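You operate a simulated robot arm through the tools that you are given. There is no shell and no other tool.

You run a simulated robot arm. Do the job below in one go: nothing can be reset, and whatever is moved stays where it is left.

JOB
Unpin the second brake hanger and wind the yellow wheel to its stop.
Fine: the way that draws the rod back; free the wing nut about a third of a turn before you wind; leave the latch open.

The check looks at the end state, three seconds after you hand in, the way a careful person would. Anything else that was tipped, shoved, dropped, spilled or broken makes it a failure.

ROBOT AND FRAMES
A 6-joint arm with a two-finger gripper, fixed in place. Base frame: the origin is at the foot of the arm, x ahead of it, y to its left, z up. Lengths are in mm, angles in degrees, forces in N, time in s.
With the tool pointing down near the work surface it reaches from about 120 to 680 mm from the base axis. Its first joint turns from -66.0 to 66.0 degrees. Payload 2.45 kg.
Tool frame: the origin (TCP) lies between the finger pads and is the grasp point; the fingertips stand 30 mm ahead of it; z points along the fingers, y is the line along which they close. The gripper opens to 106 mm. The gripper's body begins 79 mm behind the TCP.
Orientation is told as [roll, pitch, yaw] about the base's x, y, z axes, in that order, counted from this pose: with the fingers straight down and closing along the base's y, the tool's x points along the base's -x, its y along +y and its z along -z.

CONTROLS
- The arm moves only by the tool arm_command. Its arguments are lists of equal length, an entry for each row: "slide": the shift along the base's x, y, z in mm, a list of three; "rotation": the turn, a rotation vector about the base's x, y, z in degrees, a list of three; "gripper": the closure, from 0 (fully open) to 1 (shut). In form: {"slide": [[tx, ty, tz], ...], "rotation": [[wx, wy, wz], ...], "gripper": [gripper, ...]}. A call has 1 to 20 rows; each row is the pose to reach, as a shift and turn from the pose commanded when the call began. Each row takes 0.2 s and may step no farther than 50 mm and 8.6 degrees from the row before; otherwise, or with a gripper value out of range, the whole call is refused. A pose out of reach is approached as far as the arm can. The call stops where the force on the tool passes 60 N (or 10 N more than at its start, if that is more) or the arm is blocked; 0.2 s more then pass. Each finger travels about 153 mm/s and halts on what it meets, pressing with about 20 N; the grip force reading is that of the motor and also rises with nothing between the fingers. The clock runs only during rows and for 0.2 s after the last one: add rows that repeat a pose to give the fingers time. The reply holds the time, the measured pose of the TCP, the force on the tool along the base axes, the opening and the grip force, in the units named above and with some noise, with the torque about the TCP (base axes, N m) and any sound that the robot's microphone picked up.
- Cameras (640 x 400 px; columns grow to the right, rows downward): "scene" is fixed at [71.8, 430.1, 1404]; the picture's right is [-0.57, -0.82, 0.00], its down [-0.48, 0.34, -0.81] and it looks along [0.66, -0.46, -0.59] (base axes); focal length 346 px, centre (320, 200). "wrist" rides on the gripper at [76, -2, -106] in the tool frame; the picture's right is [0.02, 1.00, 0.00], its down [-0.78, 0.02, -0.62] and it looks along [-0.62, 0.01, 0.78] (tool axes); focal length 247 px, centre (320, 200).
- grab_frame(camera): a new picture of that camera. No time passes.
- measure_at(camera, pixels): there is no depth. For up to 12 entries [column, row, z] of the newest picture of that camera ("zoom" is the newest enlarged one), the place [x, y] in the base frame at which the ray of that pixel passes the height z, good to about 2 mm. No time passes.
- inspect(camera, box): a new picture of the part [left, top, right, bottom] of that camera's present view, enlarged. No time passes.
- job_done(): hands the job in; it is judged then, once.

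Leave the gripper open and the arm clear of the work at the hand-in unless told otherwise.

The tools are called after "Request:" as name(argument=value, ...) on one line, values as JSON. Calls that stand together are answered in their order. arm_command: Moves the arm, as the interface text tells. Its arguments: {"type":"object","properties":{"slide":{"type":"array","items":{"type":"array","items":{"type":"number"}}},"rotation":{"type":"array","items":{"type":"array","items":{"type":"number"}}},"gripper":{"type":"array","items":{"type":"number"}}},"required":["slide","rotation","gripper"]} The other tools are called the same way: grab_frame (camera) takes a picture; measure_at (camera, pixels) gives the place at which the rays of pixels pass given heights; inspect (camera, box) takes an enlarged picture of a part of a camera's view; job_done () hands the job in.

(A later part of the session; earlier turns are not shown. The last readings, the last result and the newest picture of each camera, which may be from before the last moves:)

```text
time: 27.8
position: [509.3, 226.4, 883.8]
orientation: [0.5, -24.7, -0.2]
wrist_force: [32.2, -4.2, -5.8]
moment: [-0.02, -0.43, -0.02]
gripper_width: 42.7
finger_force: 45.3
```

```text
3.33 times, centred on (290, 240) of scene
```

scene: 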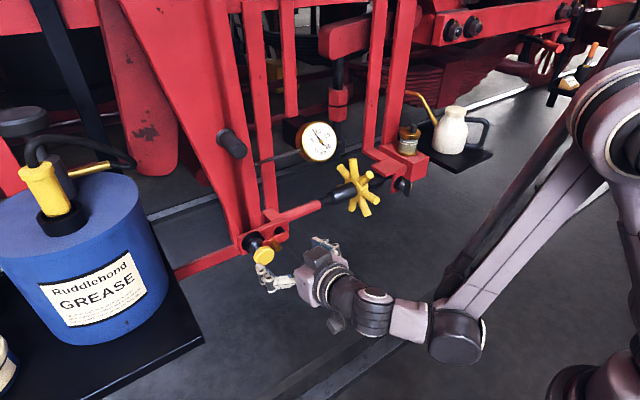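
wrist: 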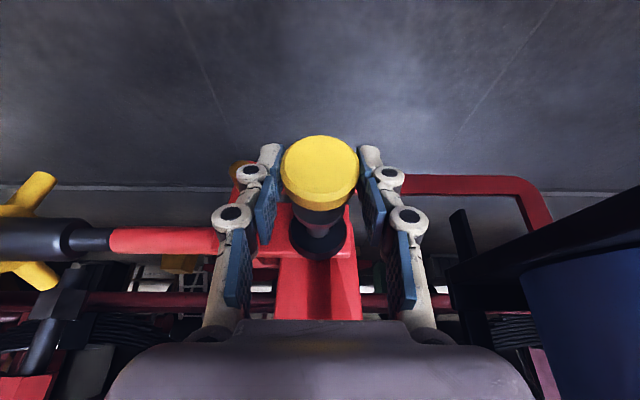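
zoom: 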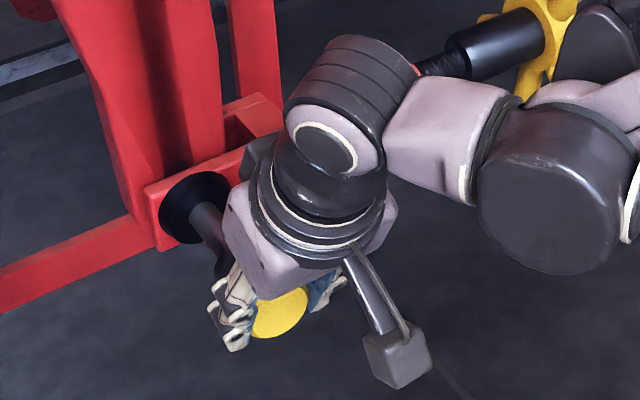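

The pull jumped to 32 N after about 57 mm of travel, which may be the end stop of a captive pin. I'll try 2 mm more to confirm.

Request:
arm_command(slide=[[-1, 0.2, 0], [-2, 0.2, 0]], rotation=[[0, 0, 0], [0, 0, 0]], gripper=[1, 1])

Request:
inspect(camera="wrist", box=[220, 100, 420, 260])

```text
time: 28.4
position: [507.8, 226.8, 884.2]
orientation: [0.4, -24.8, -0.1]
wrist_force: [31.8, -6.5, -0.7]
moment: [-0.04, -0.36, -0.04]
gripper_width: 42.6
finger_force: 45.5
```

```text
2.50 times, centred on (320, 180) of wrist
```

zoom: 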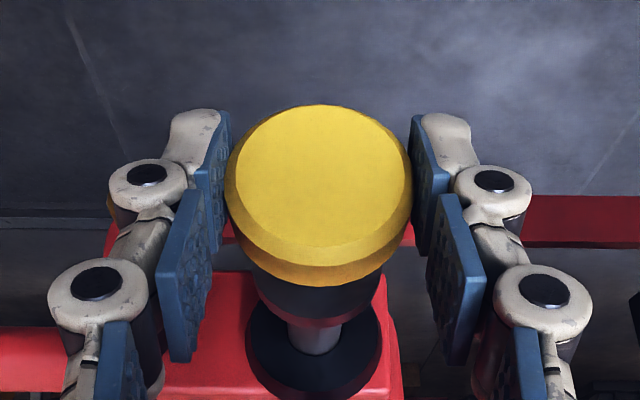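

The grip slipped by about 2 mm at 32 N, so the pin is captive and fully withdrawn. I'll ease the tension, open the fingers and back away along the tool axis, then check that the pin stays out.

Request:
arm_command(slide=[[1.5, 0, 0], [1.5, 0, 0], [1.5, 0, 0], [-10, 0, 15], [-25, 0, 45], [-45, 0, 80]], rotation=[[0, 0, 0], [0, 0, 0], [0, 0, 0], [0, 0, 0], [0, 0, 0], [0, 0, 0]], gripper=[1, 0.3, 0.3, 0.3, 0.3, 0.3])

Request:
grab_frame(camera="wrist")

Request:
inspect(camera="scene", box=[220, 180, 360, 300])

```text
time: 29.8
position: [460.4, 228.0, 964.4]
orientation: [0.5, -24.2, -0.1]
wrist_force: [0.3, 0.3, 0.4]
moment: [0.0, -0.04, 0.01]
gripper_width: 73.9
finger_force: 0.0
```

```text
taken
```

wrist: 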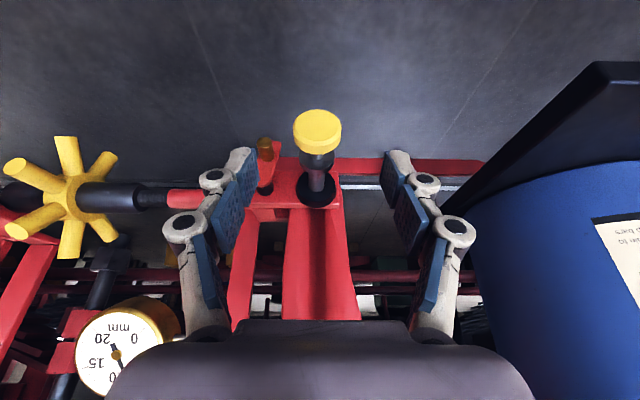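

```text
3.33 times, centred on (290, 240) of scene
```

zoom: 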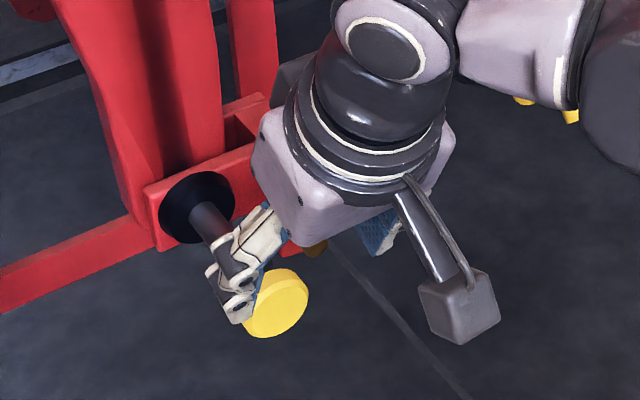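

The pin stays withdrawn, its yellow head now well out at (317,130), and the latch is still open. I'll move across, high and back from the wheel, to look at the wing nut.

Request:
arm_command(slide=[[-5, -43, 0], [-10, -86, 0], [-10, -129, 0], [-10, -172, 0], [-10, -215, 0], [-10, -258, 0], [-10, -301, 0], [-10, -344, 0], [-5, -387, -5], [0, -425, -10]], rotation=[[0, 0, 0], [0, 0, 0], [0, 0, 0], [0, 0, 0], [0, 0, 0], [0, 0, 0], [0, 0, 0], [0, 0, 0], [0, 0, 0], [0, 0, 0]], gripper=[0, 0, 0, 0, 0, 0, 0, 0, 0, 0])

Request:
grab_frame(camera="wrist")

Request:
inspect(camera="wrist", box=[220, 80, 420, 205])

Request:
inspect(camera="scene", box=[320, 130, 460, 250])

Request:
grab_frame(camera="scene")

```text
time: 32.0
position: [460.7, -196.7, 954.8]
orientation: [0.6, -24.3, -0.1]
wrist_force: [0.4, 0.4, 0.3]
moment: [0.03, -0.02, 0.0]
gripper_width: 106.3
finger_force: 0.1
```

```text
taken
```

wrist: 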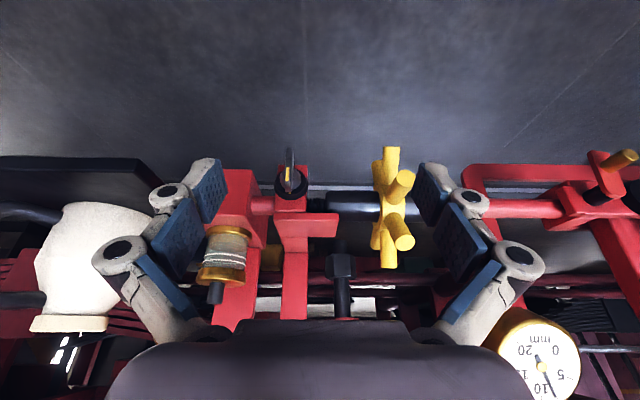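

```text
3.20 times, centred on (320, 142) of wrist
```

zoom: 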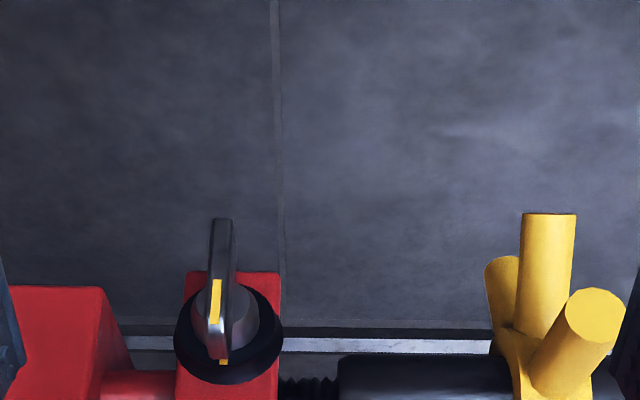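

```text
3.33 times, centred on (390, 190) of scene
```

zoom: 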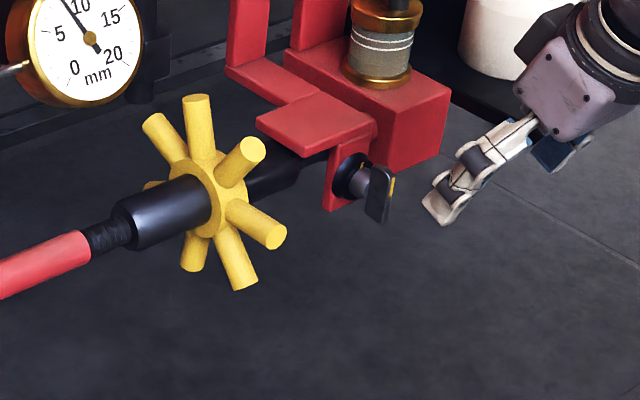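

```text
taken
```

scene: 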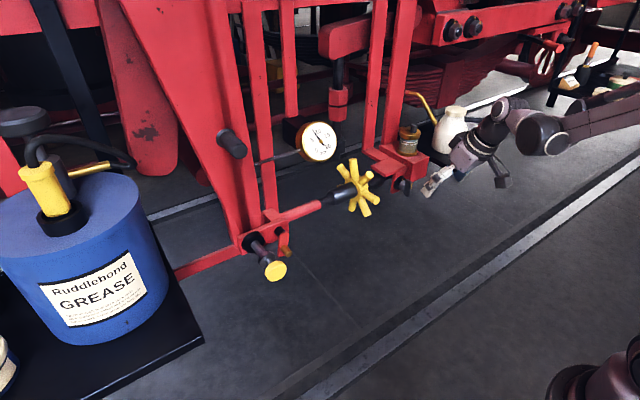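

I see the wing nut as a thin vertical blade with a yellow mark, on a washer that carries its own yellow mark. I'll triangulate the washer centre, blade mark and blade bottom, plus the wheel hub and front spokes.

Request:
measure_at(camera="wrist", pixels=[[291.3, 184.2, 850], [291.3, 184.2, 900], [287.2, 172, 850], [287.2, 172, 900], [289.4, 148.9, 850], [289.4, 148.9, 900], [405.5, 177, 850], [405.5, 177, 900], [404, 236, 850], [404, 236, 900]])

Request:
measure_at(camera="scene", pixels=[[399, 183.4, 850], [399, 183.4, 900], [411.6, 184.6, 850], [411.6, 184.6, 900], [408.6, 196.6, 850], [408.6, 196.6, 900], [376, 201, 850], [376, 201, 900], [369.5, 175.5, 850], [369.5, 175.5, 900]])

Request:
inspect(camera="scene", box=[385, 160, 430, 205])

Request:
inspect(camera="wrist", box=[260, 130, 320, 210])

Request:
inspect(camera="wrist", box=[300, 130, 440, 280])

```text
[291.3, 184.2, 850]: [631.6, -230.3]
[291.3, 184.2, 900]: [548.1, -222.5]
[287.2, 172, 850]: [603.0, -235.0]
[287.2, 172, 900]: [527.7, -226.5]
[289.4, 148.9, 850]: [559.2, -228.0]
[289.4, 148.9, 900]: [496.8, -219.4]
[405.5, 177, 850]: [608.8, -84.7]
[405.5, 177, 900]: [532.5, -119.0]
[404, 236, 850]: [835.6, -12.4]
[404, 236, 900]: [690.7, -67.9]
```

```text
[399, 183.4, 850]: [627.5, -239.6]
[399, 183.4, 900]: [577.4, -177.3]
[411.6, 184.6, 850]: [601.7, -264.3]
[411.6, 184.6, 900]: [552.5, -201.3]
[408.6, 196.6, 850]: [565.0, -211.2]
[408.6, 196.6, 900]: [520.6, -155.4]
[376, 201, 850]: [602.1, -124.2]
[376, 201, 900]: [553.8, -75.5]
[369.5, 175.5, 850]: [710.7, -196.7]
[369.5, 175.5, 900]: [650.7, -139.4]
```

```text
8.89 times, centred on (408, 182) of scene
```

zoom: 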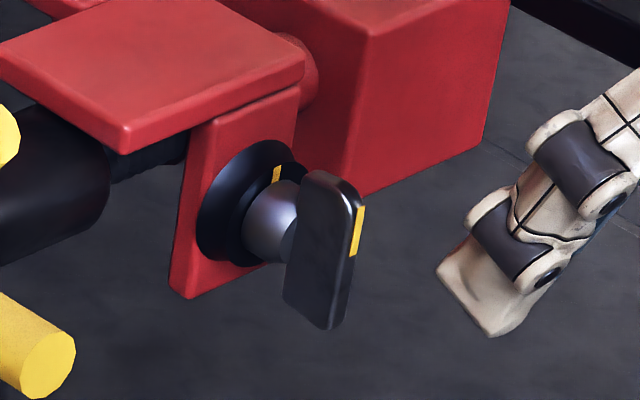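

```text
5.00 times, centred on (290, 170) of wrist
```

zoom: 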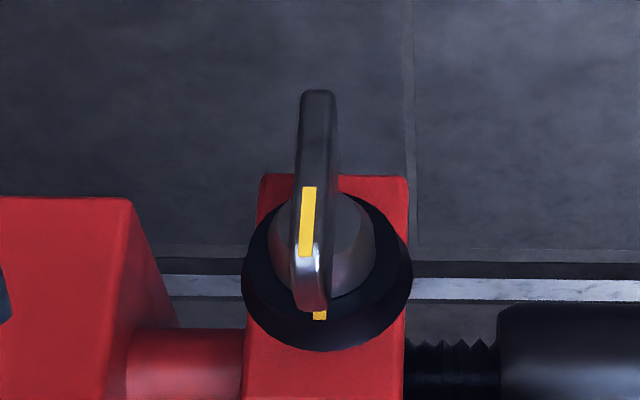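

```text
2.67 times, centred on (370, 205) of wrist
```

zoom: 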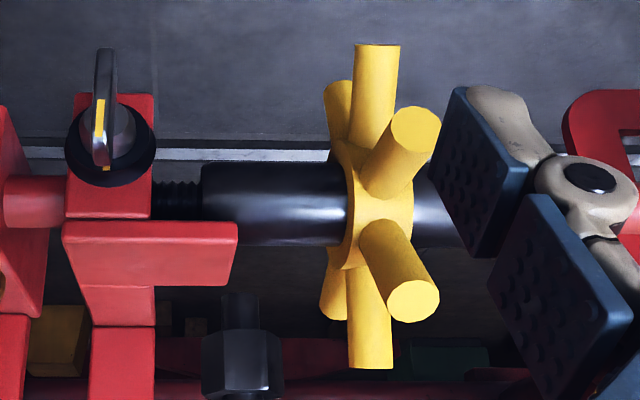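

The blade sits at about y=-231, z 833–883 and x 580–600, with its axis near z=858. I need to know where the red block and the red shelf plate around it are before I put a fingertip there.

Request:
measure_at(camera="wrist", pixels=[[258, 170, 850], [258, 170, 900], [339.3, 214.4, 850], [339.3, 214.4, 900], [287.6, 180, 850], [287.6, 180, 900], [291.4, 184, 850], [291.4, 184, 900]])

Request:
measure_at(camera="scene", pixels=[[413, 181.4, 850], [413, 181.4, 900], [386, 176.6, 850], [386, 176.6, 900], [412.3, 185.6, 850], [412.3, 185.6, 900], [399.8, 182, 850], [399.8, 182, 900]])

```text
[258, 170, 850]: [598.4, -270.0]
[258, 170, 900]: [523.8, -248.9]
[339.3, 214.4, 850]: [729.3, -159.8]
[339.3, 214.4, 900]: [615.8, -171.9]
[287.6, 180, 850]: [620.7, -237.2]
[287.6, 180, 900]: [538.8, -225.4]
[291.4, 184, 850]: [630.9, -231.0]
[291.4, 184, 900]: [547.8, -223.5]
```

```text
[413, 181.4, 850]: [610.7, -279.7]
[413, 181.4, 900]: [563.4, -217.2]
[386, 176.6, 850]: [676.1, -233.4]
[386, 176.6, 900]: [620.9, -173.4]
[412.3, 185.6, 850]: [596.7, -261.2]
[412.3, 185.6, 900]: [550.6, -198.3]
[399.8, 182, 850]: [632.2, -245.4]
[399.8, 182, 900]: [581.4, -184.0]
```

The shelf's front edge is at x≈622, z≈898 and the block's front is at x≈600, y<-268, so a tip at x≤593 clears both. I'll close the fingers and come down beside the upper half of the blade on its -y side.

Request:
arm_command(slide=[[20, -20, 0], [45, -40, 0], [70, -57, -10], [95, -57, -30], [107, -57, -50], [107, -57, -62]], rotation=[[0, 0, 0], [0, 0, 0], [0, 0, 0], [0, 0, 0], [0, 0, 0], [0, 0, 0]], gripper=[0.3, 0.6, 1, 1, 1, 1])

Request:
inspect(camera="wrist", box=[260, 80, 460, 205])

Request:
inspect(camera="scene", box=[370, 140, 450, 220])

```text
time: 33.4
position: [567.3, -253.1, 891.2]
orientation: [0.5, -24.3, -0.1]
wrist_force: [0.2, -0.5, -0.7]
moment: [0.01, -0.03, 0.02]
gripper_width: 0.0
finger_force: 19.9
```

```text
3.20 times, centred on (360, 142) of wrist
```

zoom: 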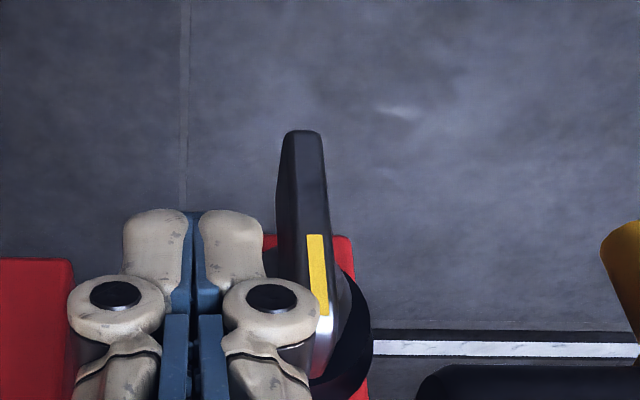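

```text
5.00 times, centred on (410, 180) of scene
```

zoom: 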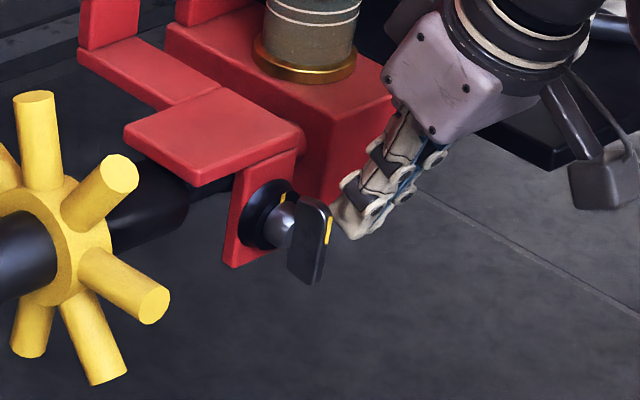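

The tip sits beside the blade's upper half. I'll push it toward +y, which is counter-clockwise seen from the front.

Request:
arm_command(slide=[[0, 5, 0], [0, 9, 0], [0, 13, 0], [0, 17, 0], [0, 21, 0]], rotation=[[0, 0, 0], [0, 0, 0], [0, 0, 0], [0, 0, 0], [0, 0, 0]], gripper=[1, 1, 1, 1, 1])

Request:
inspect(camera="wrist", box=[260, 80, 460, 205])

Request:
inspect(camera="scene", box=[370, 140, 450, 220])

```text
time: 34.6
position: [567.9, -224.7, 890.4]
orientation: [1.0, -24.1, 0.2]
wrist_force: [0.8, 2.4, -0.1]
moment: [-0.19, 0.06, -0.04]
gripper_width: 0.1
finger_force: 19.6
```

```text
3.20 times, centred on (360, 142) of wrist
```

zoom: 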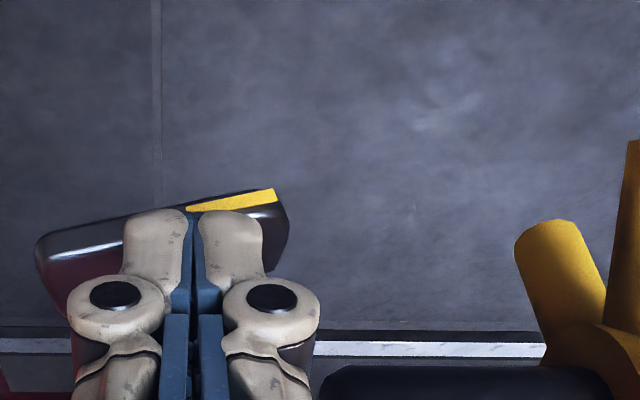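

```text
5.00 times, centred on (410, 180) of scene
```

zoom: 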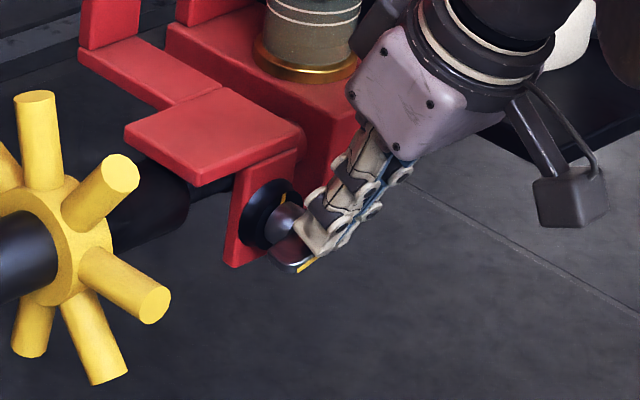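

The blade has swung past horizontal, with the marked end now toward +y and slightly below level. I'll lift clear to read its angle.

Request:
arm_command(slide=[[-10, 0, 18], [-30, 0, 40], [-60, 0, 55], [-90, 10, 60]], rotation=[[0, 0, 0], [0, 0, 0], [0, 0, 0], [0, 0, 0]], gripper=[1, 1, 1, 1])

Request:
inspect(camera="wrist", box=[220, 80, 420, 205])

Request:
inspect(camera="scene", box=[370, 140, 450, 220])

```text
time: 35.6
position: [477.2, -221.4, 951.0]
orientation: [0.5, -24.3, 0.0]
wrist_force: [0.3, 0.2, -0.1]
moment: [0.0, 0.0, 0.01]
gripper_width: 0.0
finger_force: 20.0
```

```text
3.20 times, centred on (320, 142) of wrist
```

zoom: 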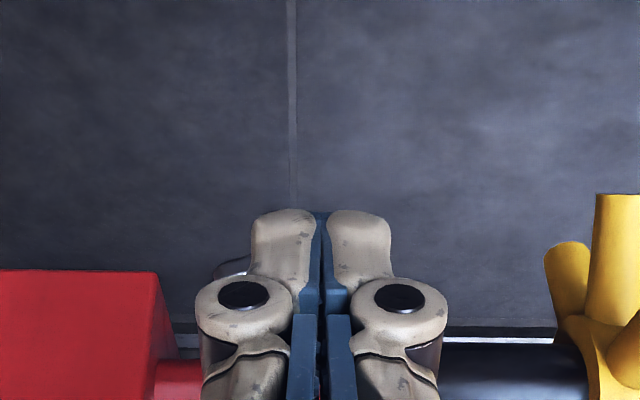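

```text
5.00 times, centred on (410, 180) of scene
```

zoom: 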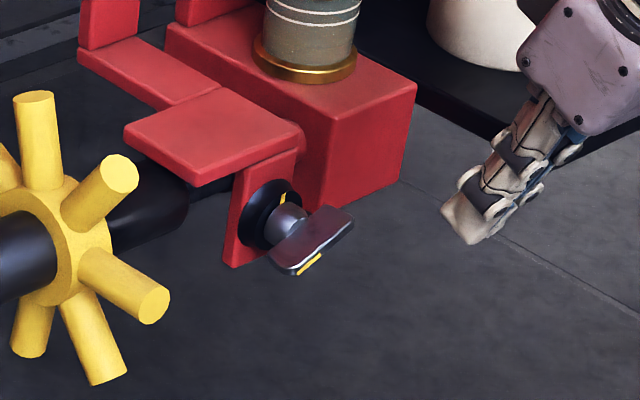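

My closed fingers hide the blade, so I'll open them to get a frontal look and measure the angle.

Request:
arm_command(slide=[[0, 0, 0], [0, 0, 0], [0, 0, 0]], rotation=[[0, 0, 0], [0, 0, 0], [0, 0, 0]], gripper=[0.5, 0, 0])

Request:
inspect(camera="wrist", box=[260, 110, 380, 210])

Request:
inspect(camera="scene", box=[385, 160, 430, 205])

```text
time: 36.4
position: [477.3, -223.0, 951.0]
orientation: [0.5, -24.3, -0.2]
wrist_force: [0.2, 0.7, -1.0]
moment: [0.01, -0.01, -0.02]
gripper_width: 106.2
finger_force: 0.1
```

```text
4.00 times, centred on (320, 160) of wrist
```

zoom: 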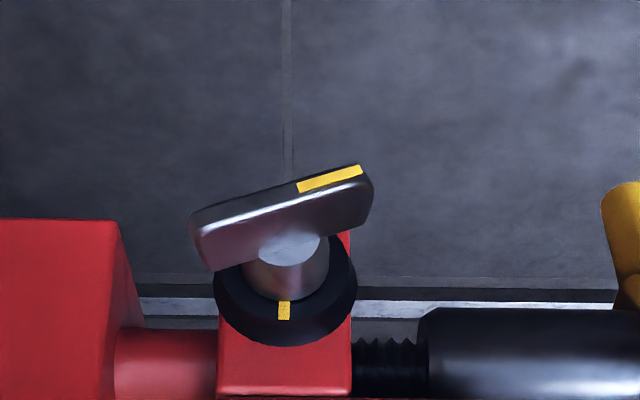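

```text
8.89 times, centred on (408, 182) of scene
```

zoom: 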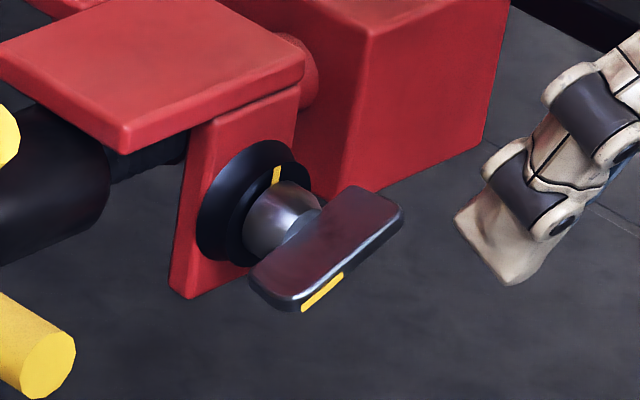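

The blade's slope is about 18–19° past horizontal, so it has turned about 108° so far, with the washer mark as reference. I'd like to be nearer 120°, so I'll press the +y end down a few millimetres with the closed tip.

Request:
arm_command(slide=[[25, 10, 0], [55, 20, -15], [80, 20, -35], [93, 20, -52], [93, 20, -58], [93, 20, -62]], rotation=[[0, 0, 0], [0, 0, 0], [0, 0, 0], [0, 0, 0], [0, 0, 0], [0, 0, 0]], gripper=[0.5, 1, 1, 1, 1, 1])

Request:
inspect(camera="wrist", box=[220, 80, 420, 205])

Request:
inspect(camera="scene", box=[370, 140, 450, 220])

```text
time: 37.8
position: [570.0, -202.5, 888.9]
orientation: [0.5, -24.3, 0.0]
wrist_force: [-0.3, -0.6, 0.5]
moment: [-0.02, -0.03, -0.02]
gripper_width: 0.0
finger_force: 20.0
```

```text
3.20 times, centred on (320, 142) of wrist
```

zoom: 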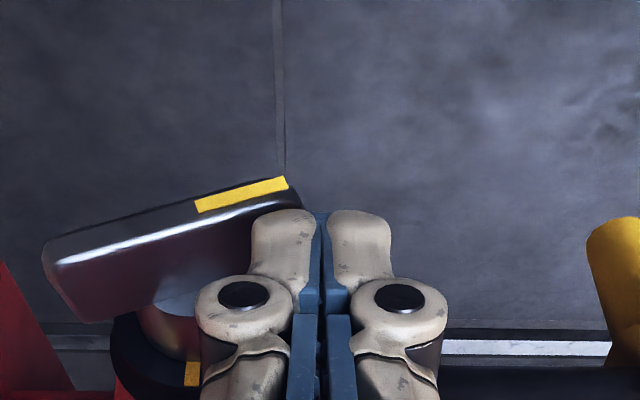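

```text
5.00 times, centred on (410, 180) of scene
```

zoom: 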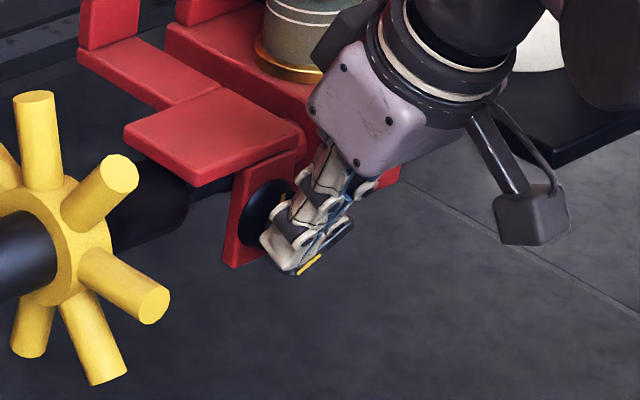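

The tip sits just over the marked end with no contact yet. I'll go down in 1.5 mm steps.

Request:
arm_command(slide=[[0, 0, -1.5], [0, 0, -3], [0, 0, -4.5], [0, 0, -6]], rotation=[[0, 0, 0], [0, 0, 0], [0, 0, 0], [0, 0, 0]], gripper=[1, 1, 1, 1])

Request:
inspect(camera="wrist", box=[220, 80, 420, 205])

```text
time: 38.8
position: [568.8, -203.3, 883.2]
orientation: [0.6, -24.3, -0.1]
wrist_force: [-0.7, 0.3, -1.3]
moment: [-0.01, -0.02, -0.01]
gripper_width: 0.0
finger_force: 20.4
```

```text
3.20 times, centred on (320, 142) of wrist
```

zoom: 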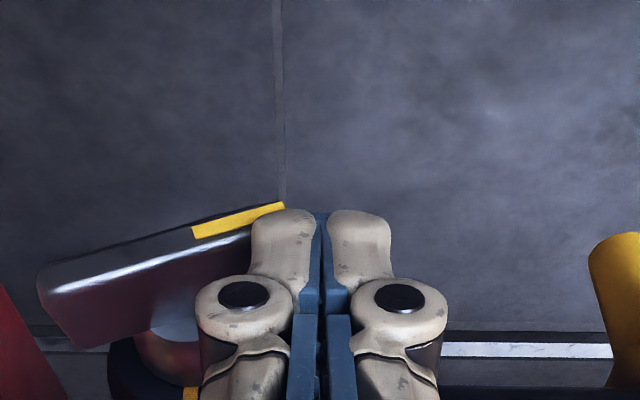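

Still no contact. I'll continue down.

Request:
arm_command(slide=[[0, -2, -1.5], [0, -3, -3], [0, -3, -4.5], [0, -3, -6]], rotation=[[0, 0, 0], [0, 0, 0], [0, 0, 0], [0, 0, 0]], gripper=[1, 1, 1, 1])

Request:
inspect(camera="wrist", box=[220, 80, 420, 205])

```text
time: 39.8
position: [570.4, -207.4, 877.9]
orientation: [0.4, -24.4, -0.1]
wrist_force: [-1.2, 0.2, 2.8]
moment: [0.01, 0.0, 0.02]
gripper_width: 0.0
finger_force: 19.6
```

```text
3.20 times, centred on (320, 142) of wrist
```

zoom: 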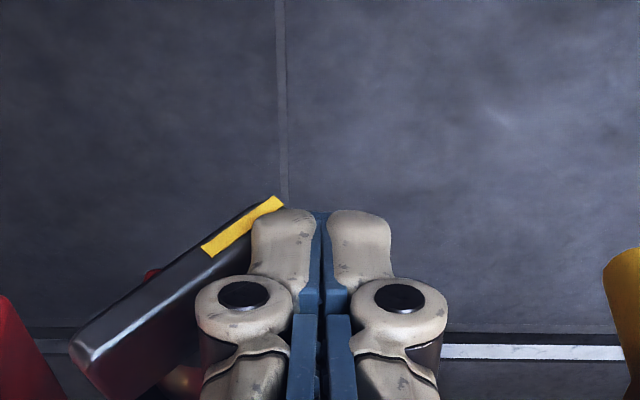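

The blade has moved further, now about 30–35° past level. I'll lift off and measure it again with the fingers open.

Request:
arm_command(slide=[[-8, 4, 18], [-30, 4, 45], [-60, -5, 60], [-93, -15, 73], [-93, -15, 73], [-93, -15, 73]], rotation=[[0, 0, 0], [0, 0, 0], [0, 0, 0], [0, 0, 0], [0, 0, 0], [0, 0, 0]], gripper=[1, 1, 0.5, 0, 0, 0])

Request:
inspect(camera="wrist", box=[260, 110, 380, 210])

Request:
grab_frame(camera="wrist")

Request:
inspect(camera="scene", box=[320, 130, 430, 230])

```text
time: 41.2
position: [476.9, -221.3, 949.1]
orientation: [0.5, -24.4, 0.0]
wrist_force: [0.4, 0.1, 0.1]
moment: [0.04, -0.01, 0.01]
gripper_width: 106.0
finger_force: 0.0
```

```text
4.00 times, centred on (320, 160) of wrist
```

zoom: 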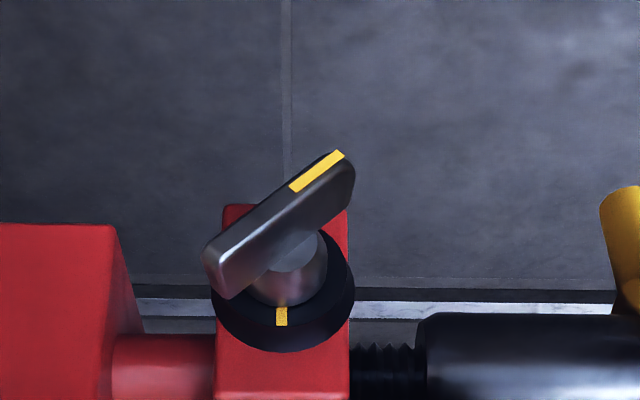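

```text
taken
```

wrist: 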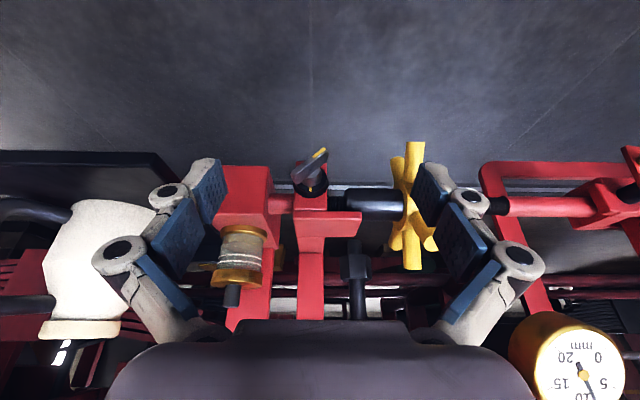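

```text
4.00 times, centred on (375, 180) of scene
```

zoom: 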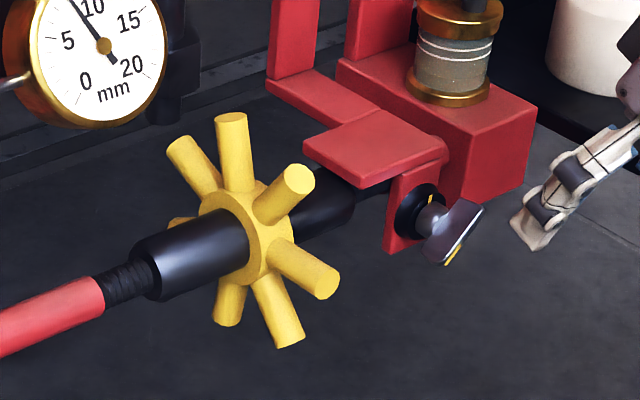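

The nut is now turned about 125–130° from its start, which is about a third of a turn, and it is off its mark. That's enough. Next is the wheel: it has 7 spokes. I'll move in front of it for a clean look, with the tool high and back.

Request:
arm_command(slide=[[-10, 40, 5], [-15, 80, 10], [-15, 118, 10]], rotation=[[0, 0, 0], [0, 0, 0], [0, 0, 0]], gripper=[0, 0, 0])

Request:
grab_frame(camera="wrist")

Request:
grab_frame(camera="scene")

Request:
inspect(camera="wrist", box=[220, 100, 420, 300])

Request:
inspect(camera="scene", box=[300, 140, 420, 230])

```text
time: 42.0
position: [460.9, -103.5, 961.3]
orientation: [0.4, -24.3, -0.1]
wrist_force: [0.1, 0.1, 0.4]
moment: [-0.02, -0.02, -0.01]
gripper_width: 106.0
finger_force: 0.1
```

```text
taken
```

wrist: 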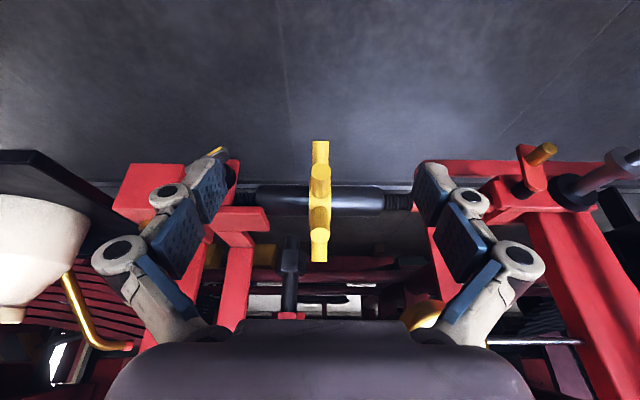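

```text
taken
```

scene: 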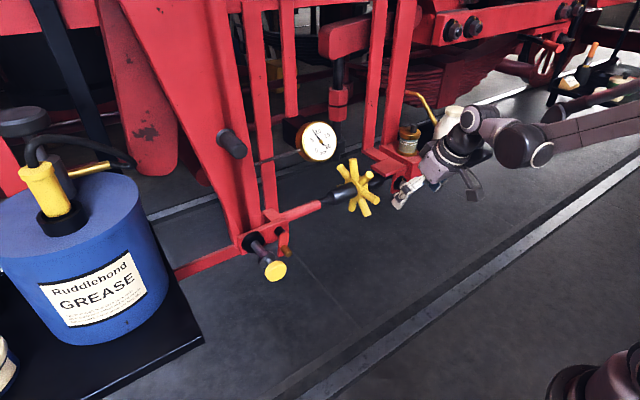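

```text
2.00 times, centred on (320, 200) of wrist
```

zoom: 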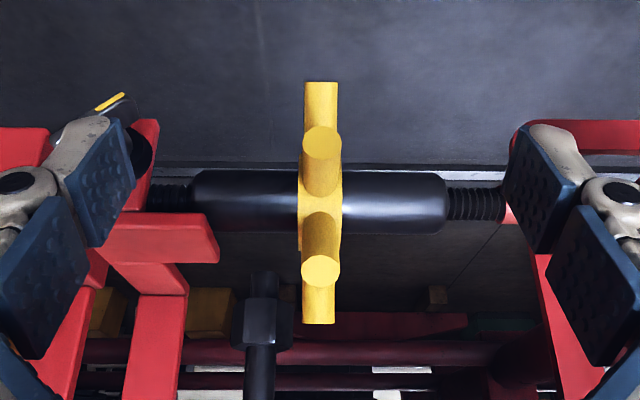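

```text
4.44 times, centred on (360, 185) of scene
```

zoom: 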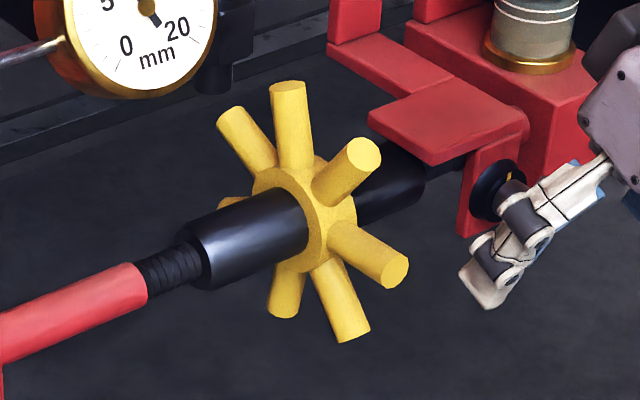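

I have a straight-on view. The hub axis is at about (320,200.5) in the wrist picture, with spoke tips at rows 168, 235, 142 and 261. I'll measure the axis and tip rays precisely.

Request:
measure_at(camera="wrist", pixels=[[320.5, 200.5, 850], [320.5, 200.5, 900], [321, 168.5, 850], [321, 168.5, 900], [321, 235, 850], [321, 235, 950], [320, 142, 800], [320, 142, 850], [319, 261, 900], [319, 261, 950]])

Request:
measure_at(camera="scene", pixels=[[356.6, 189.7, 850], [356.6, 189.7, 900], [359, 188.8, 850], [359, 188.8, 900], [361.6, 187.8, 850], [361.6, 187.8, 900], [377.5, 202, 850], [377.5, 202, 900], [370, 175.5, 900], [370, 175.5, 950], [353, 159, 900], [353, 159, 950]])

```text
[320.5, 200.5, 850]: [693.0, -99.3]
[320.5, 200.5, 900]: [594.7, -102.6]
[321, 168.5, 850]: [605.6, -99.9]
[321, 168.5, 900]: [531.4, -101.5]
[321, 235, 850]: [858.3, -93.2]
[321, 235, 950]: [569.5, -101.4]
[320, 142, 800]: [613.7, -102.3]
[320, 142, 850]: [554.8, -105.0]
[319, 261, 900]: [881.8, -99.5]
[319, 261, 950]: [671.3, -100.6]
```

```text
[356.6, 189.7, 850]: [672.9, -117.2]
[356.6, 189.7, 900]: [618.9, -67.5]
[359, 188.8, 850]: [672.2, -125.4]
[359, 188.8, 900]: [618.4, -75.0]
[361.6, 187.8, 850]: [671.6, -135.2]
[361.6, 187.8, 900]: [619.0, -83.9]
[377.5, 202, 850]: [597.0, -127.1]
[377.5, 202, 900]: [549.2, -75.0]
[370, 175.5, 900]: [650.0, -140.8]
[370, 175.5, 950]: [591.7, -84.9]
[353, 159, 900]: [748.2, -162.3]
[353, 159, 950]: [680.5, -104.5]
```

I take the hub as about (646,-101,874), with seven spokes of roughly 75–80 mm and one pointing straight at the robot. I'll look closely at the threads on both sides for their handedness.

Request:
inspect(camera="wrist", box=[250, 180, 300, 220])

Request:
inspect(camera="wrist", box=[370, 180, 420, 220])

Request:
inspect(camera="scene", box=[310, 180, 350, 215])

Request:
inspect(camera="scene", box=[290, 110, 350, 170])

Request:
inspect(camera="scene", box=[220, 180, 360, 300])

```text
10.00 times, centred on (275, 200) of wrist
```

zoom: 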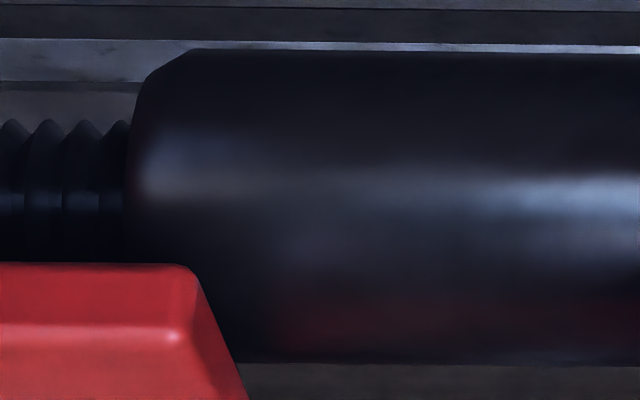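

```text
10.00 times, centred on (395, 200) of wrist
```

zoom: 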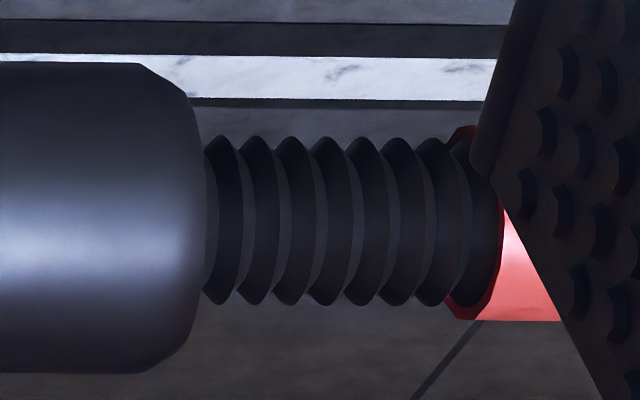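

```text
11.43 times, centred on (330, 198) of scene
```

zoom: 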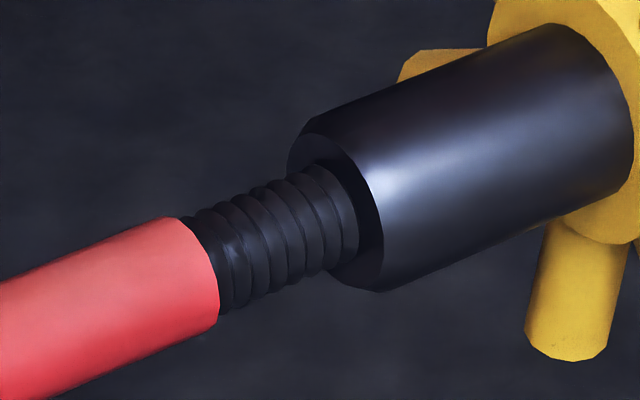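

```text
6.67 times, centred on (320, 140) of scene
```

zoom: 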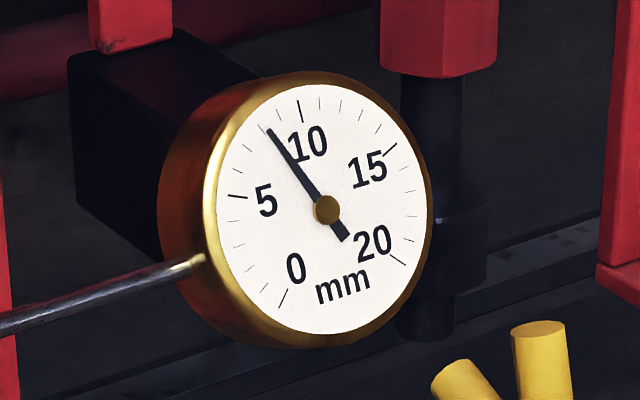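

```text
3.33 times, centred on (290, 240) of scene
```

zoom: 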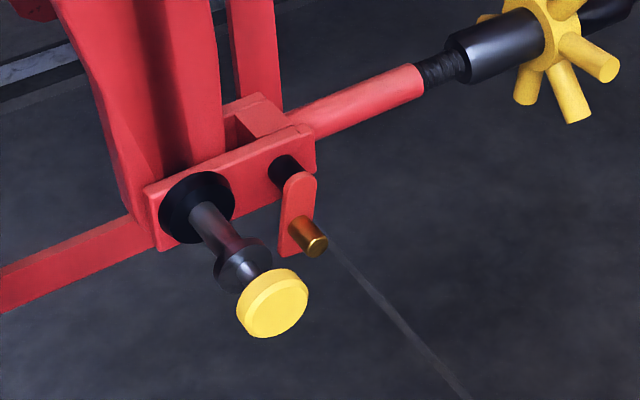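

The threads don't clearly show their handedness, so I'll test with a part turn and watch the exposed thread between the sleeve and the red rod (about 29.5 px wide in the wrist view now). First I'll close the fingers, pitch to -50 and line up with the gap between the spoke at 0° and the one at about 55°.

Request:
arm_command(slide=[[15, 1, 5], [30, 2, 5], [45, 2, 5], [60, 2, 2], [67, 2, -3], [67, 2, -3]], rotation=[[0, -7, 0], [0, -14, 0], [0, -20, 0], [0, -26, 0], [0, -26, 0], [0, -26, 0]], gripper=[0.3, 0.6, 1, 1, 1, 1])

Request:
grab_frame(camera="wrist")

Request:
inspect(camera="scene", box=[310, 120, 430, 220])

```text
time: 43.4
position: [529.6, -101.4, 958.0]
orientation: [0.5, -50.3, -0.2]
wrist_force: [0.0, 0.3, -0.1]
moment: [0.0, 0.0, 0.0]
gripper_width: 0.0
finger_force: 20.1
```

```text
taken
```

wrist: 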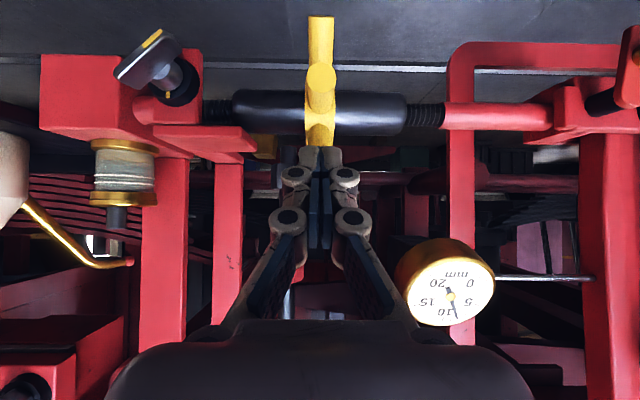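

```text
4.00 times, centred on (370, 170) of scene
```

zoom: 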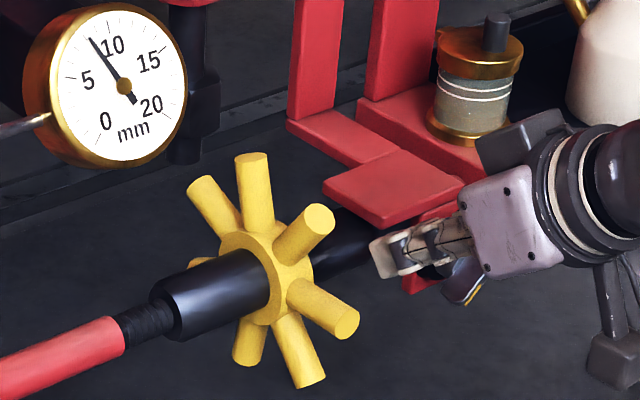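

From this pose both threaded ends are visible, so I'll record a baseline here: right thread at about (405–445,115), left at about (205–235,110).

Request:
inspect(camera="wrist", box=[390, 85, 470, 145])

Request:
inspect(camera="wrist", box=[190, 75, 270, 135])

```text
6.67 times, centred on (430, 115) of wrist
```

zoom: 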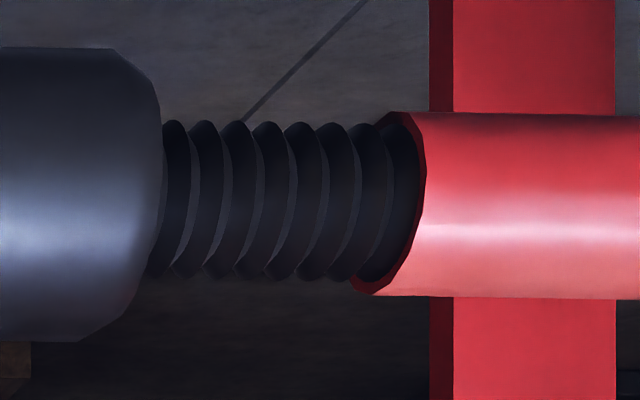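

```text
6.67 times, centred on (230, 105) of wrist
```

zoom: 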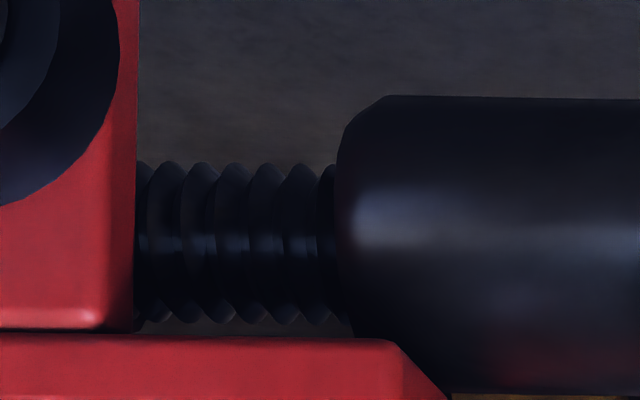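

The helix is visible here, so I'll zoom further to trace a single crest on each side.

Request:
inspect(camera="wrist", box=[408, 98, 440, 130])

Request:
inspect(camera="wrist", box=[205, 96, 240, 126])

```text
12.50 times, centred on (424, 114) of wrist
```

zoom: 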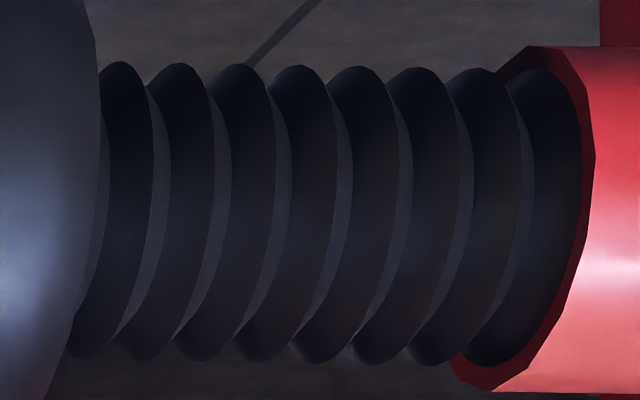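

```text
13.33 times, centred on (222, 111) of wrist
```

zoom: 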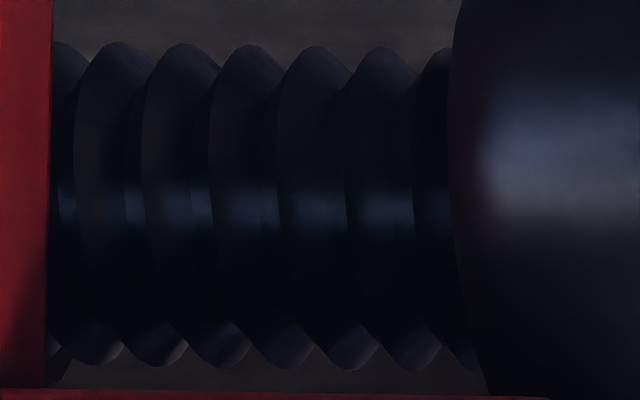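

The crest traces as a right-hand thread on the rod end. So turning the front spokes upward (positive about +y) should draw the red rod in toward the wheel. I'll insert the closed tip below the upper-front spoke and sweep up through an arc as a test.

Request:
arm_command(slide=[[22, 0, -18], [42, 0, -36], [47, 0, -30], [52.4, 0, -23.7], [58.5, 0, -18.4], [65.3, 0, -14], [72.6, 0, -10.6]], rotation=[[0, 0, 0], [0, 0, 0], [0, 0, 0], [0, 0, 0], [0, 0, 0], [0, 0, 0], [0, 0, 0]], gripper=[1, 1, 1, 1, 1, 1, 1])

Request:
inspect(camera="scene", box=[310, 120, 430, 220])

Request:
grab_frame(camera="wrist")

```text
time: 45.0
position: [600.5, -101.4, 945.8]
orientation: [0.5, -50.3, -0.1]
wrist_force: [-2.8, -0.8, -1.4]
moment: [0.0, 0.07, -0.02]
gripper_width: 0.1
finger_force: 20.2
```

```text
4.00 times, centred on (370, 170) of scene
```

zoom: 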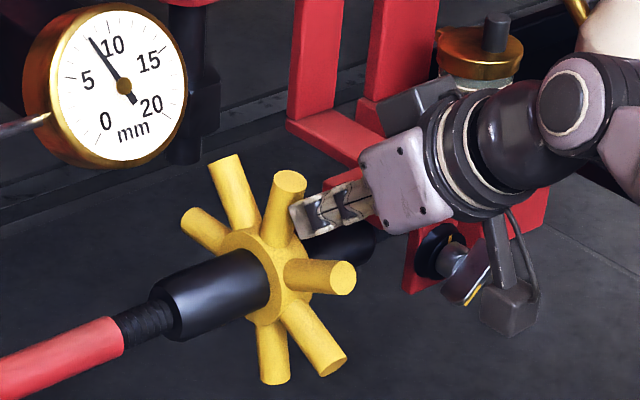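

```text
taken
```

wrist: 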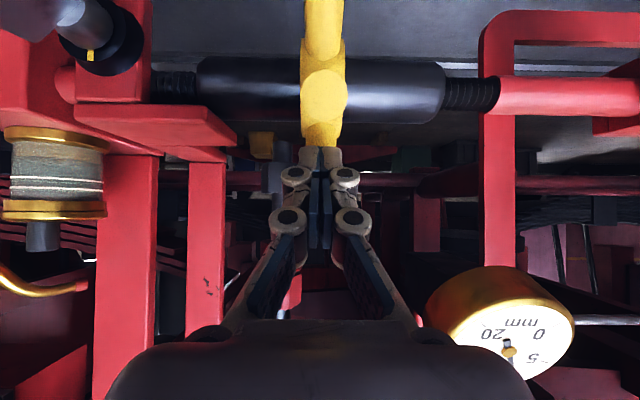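

The wheel turns freely at about 3 N, by roughly 28°. The next spoke is at about 29° and the one below it at about −22°. I'll run one retract-and-sweep cycle, then compare the threads.

Request:
arm_command(slide=[[-37.2, 0, 19.9], [-73.2, 0, -14.1], [-69.2, 0, -38.1], [-37, 0, -59.2], [-35.9, 0, -42], [-30.4, 0, -26.9], [-20.9, 0, -13.8], [-11.6, 0, -6], [-1.9, 0, -0.7]], rotation=[[0, 0, 0], [0, 0, 0], [0, 0, 0], [0, 0, 0], [0, 0, 0], [0, 0, 0], [0, 0, 0], [0, 0, 0], [0, 0, 0]], gripper=[1, 1, 1, 1, 1, 1, 1, 1, 1])

Request:
inspect(camera="scene", box=[310, 120, 430, 220])

Request:
inspect(camera="scene", box=[310, 180, 350, 215])

Request:
grab_frame(camera="wrist")

```text
time: 47.0
position: [599.2, -101.4, 946.1]
orientation: [0.5, -50.4, -0.1]
wrist_force: [-2.7, 1.2, -0.7]
moment: [-0.04, 0.1, -0.02]
gripper_width: 0.0
finger_force: 20.2
```

```text
4.00 times, centred on (370, 170) of scene
```

zoom: 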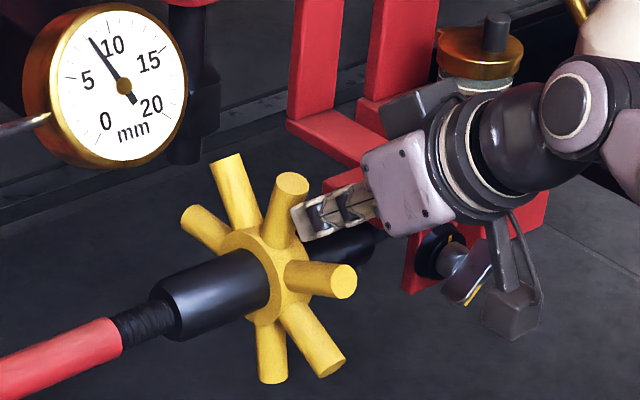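

```text
11.43 times, centred on (330, 198) of scene
```

zoom: 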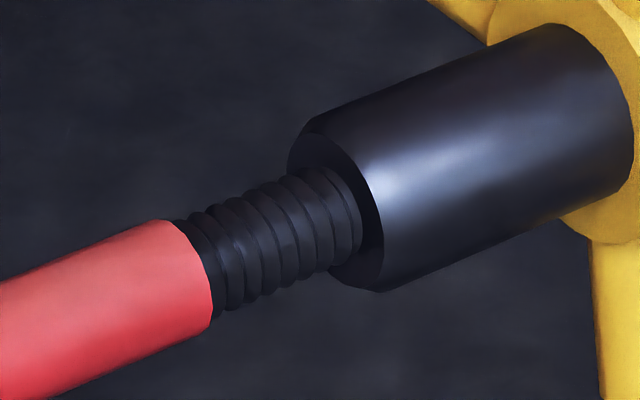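

```text
taken
```

wrist: 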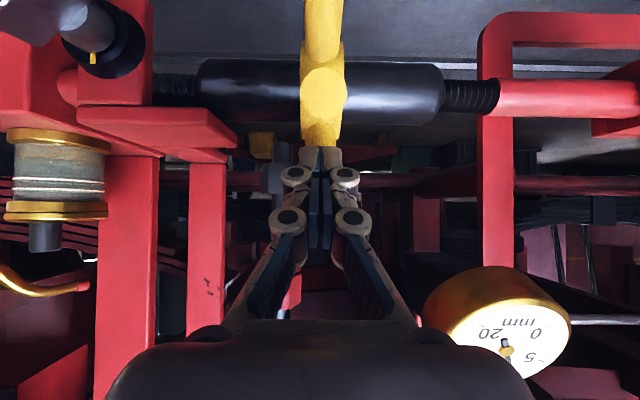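

In the fixed scene view the red rod's end moved from (180,218) to (172,220) in the zoom, away from the sleeve. Turning the front upward therefore pushes the rod out, so the correct way is front spokes downward. I'll reverse with one downward sweep to check.

Request:
arm_command(slide=[[-11.3, 0, -6.4], [-24.2, 0, -19.3], [-33.1, 0, -37.4], [-35, 0, -59.5], [-69.8, 0, -30.4], [-53.3, 0, 14.6]], rotation=[[0, 0, 0], [0, 0, 0], [0, 0, 0], [0, 0, 0], [0, 0, 0], [0, 0, 0]], gripper=[1, 1, 1, 1, 1, 1])

Request:
inspect(camera="scene", box=[310, 120, 430, 220])

Request:
inspect(camera="scene", box=[310, 180, 350, 215])

```text
time: 48.4
position: [547.9, -101.7, 960.7]
orientation: [0.4, -50.2, 0.0]
wrist_force: [0.5, 0.2, 0.3]
moment: [-0.01, -0.03, -0.01]
gripper_width: 0.2
finger_force: 19.9
```

```text
4.00 times, centred on (370, 170) of scene
```

zoom: 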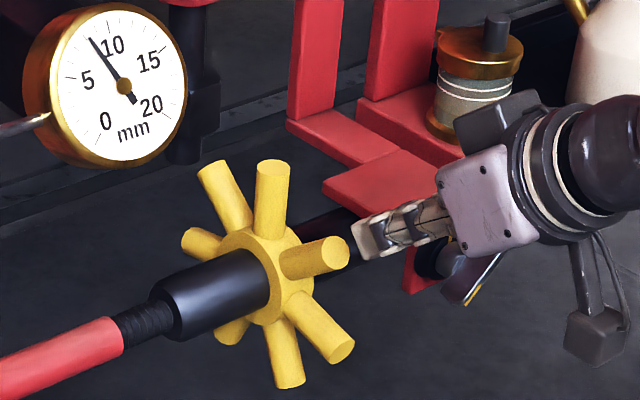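

```text
11.43 times, centred on (330, 198) of scene
```

zoom: 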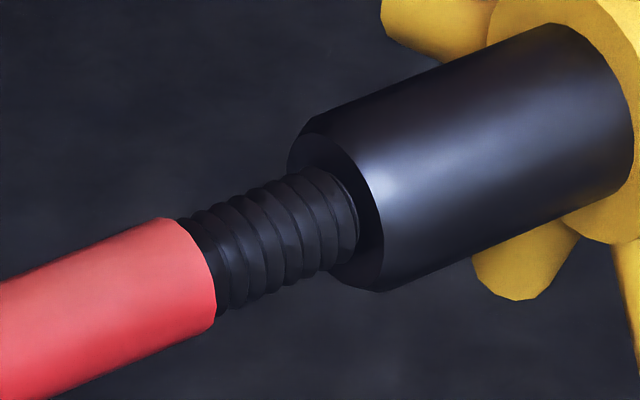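

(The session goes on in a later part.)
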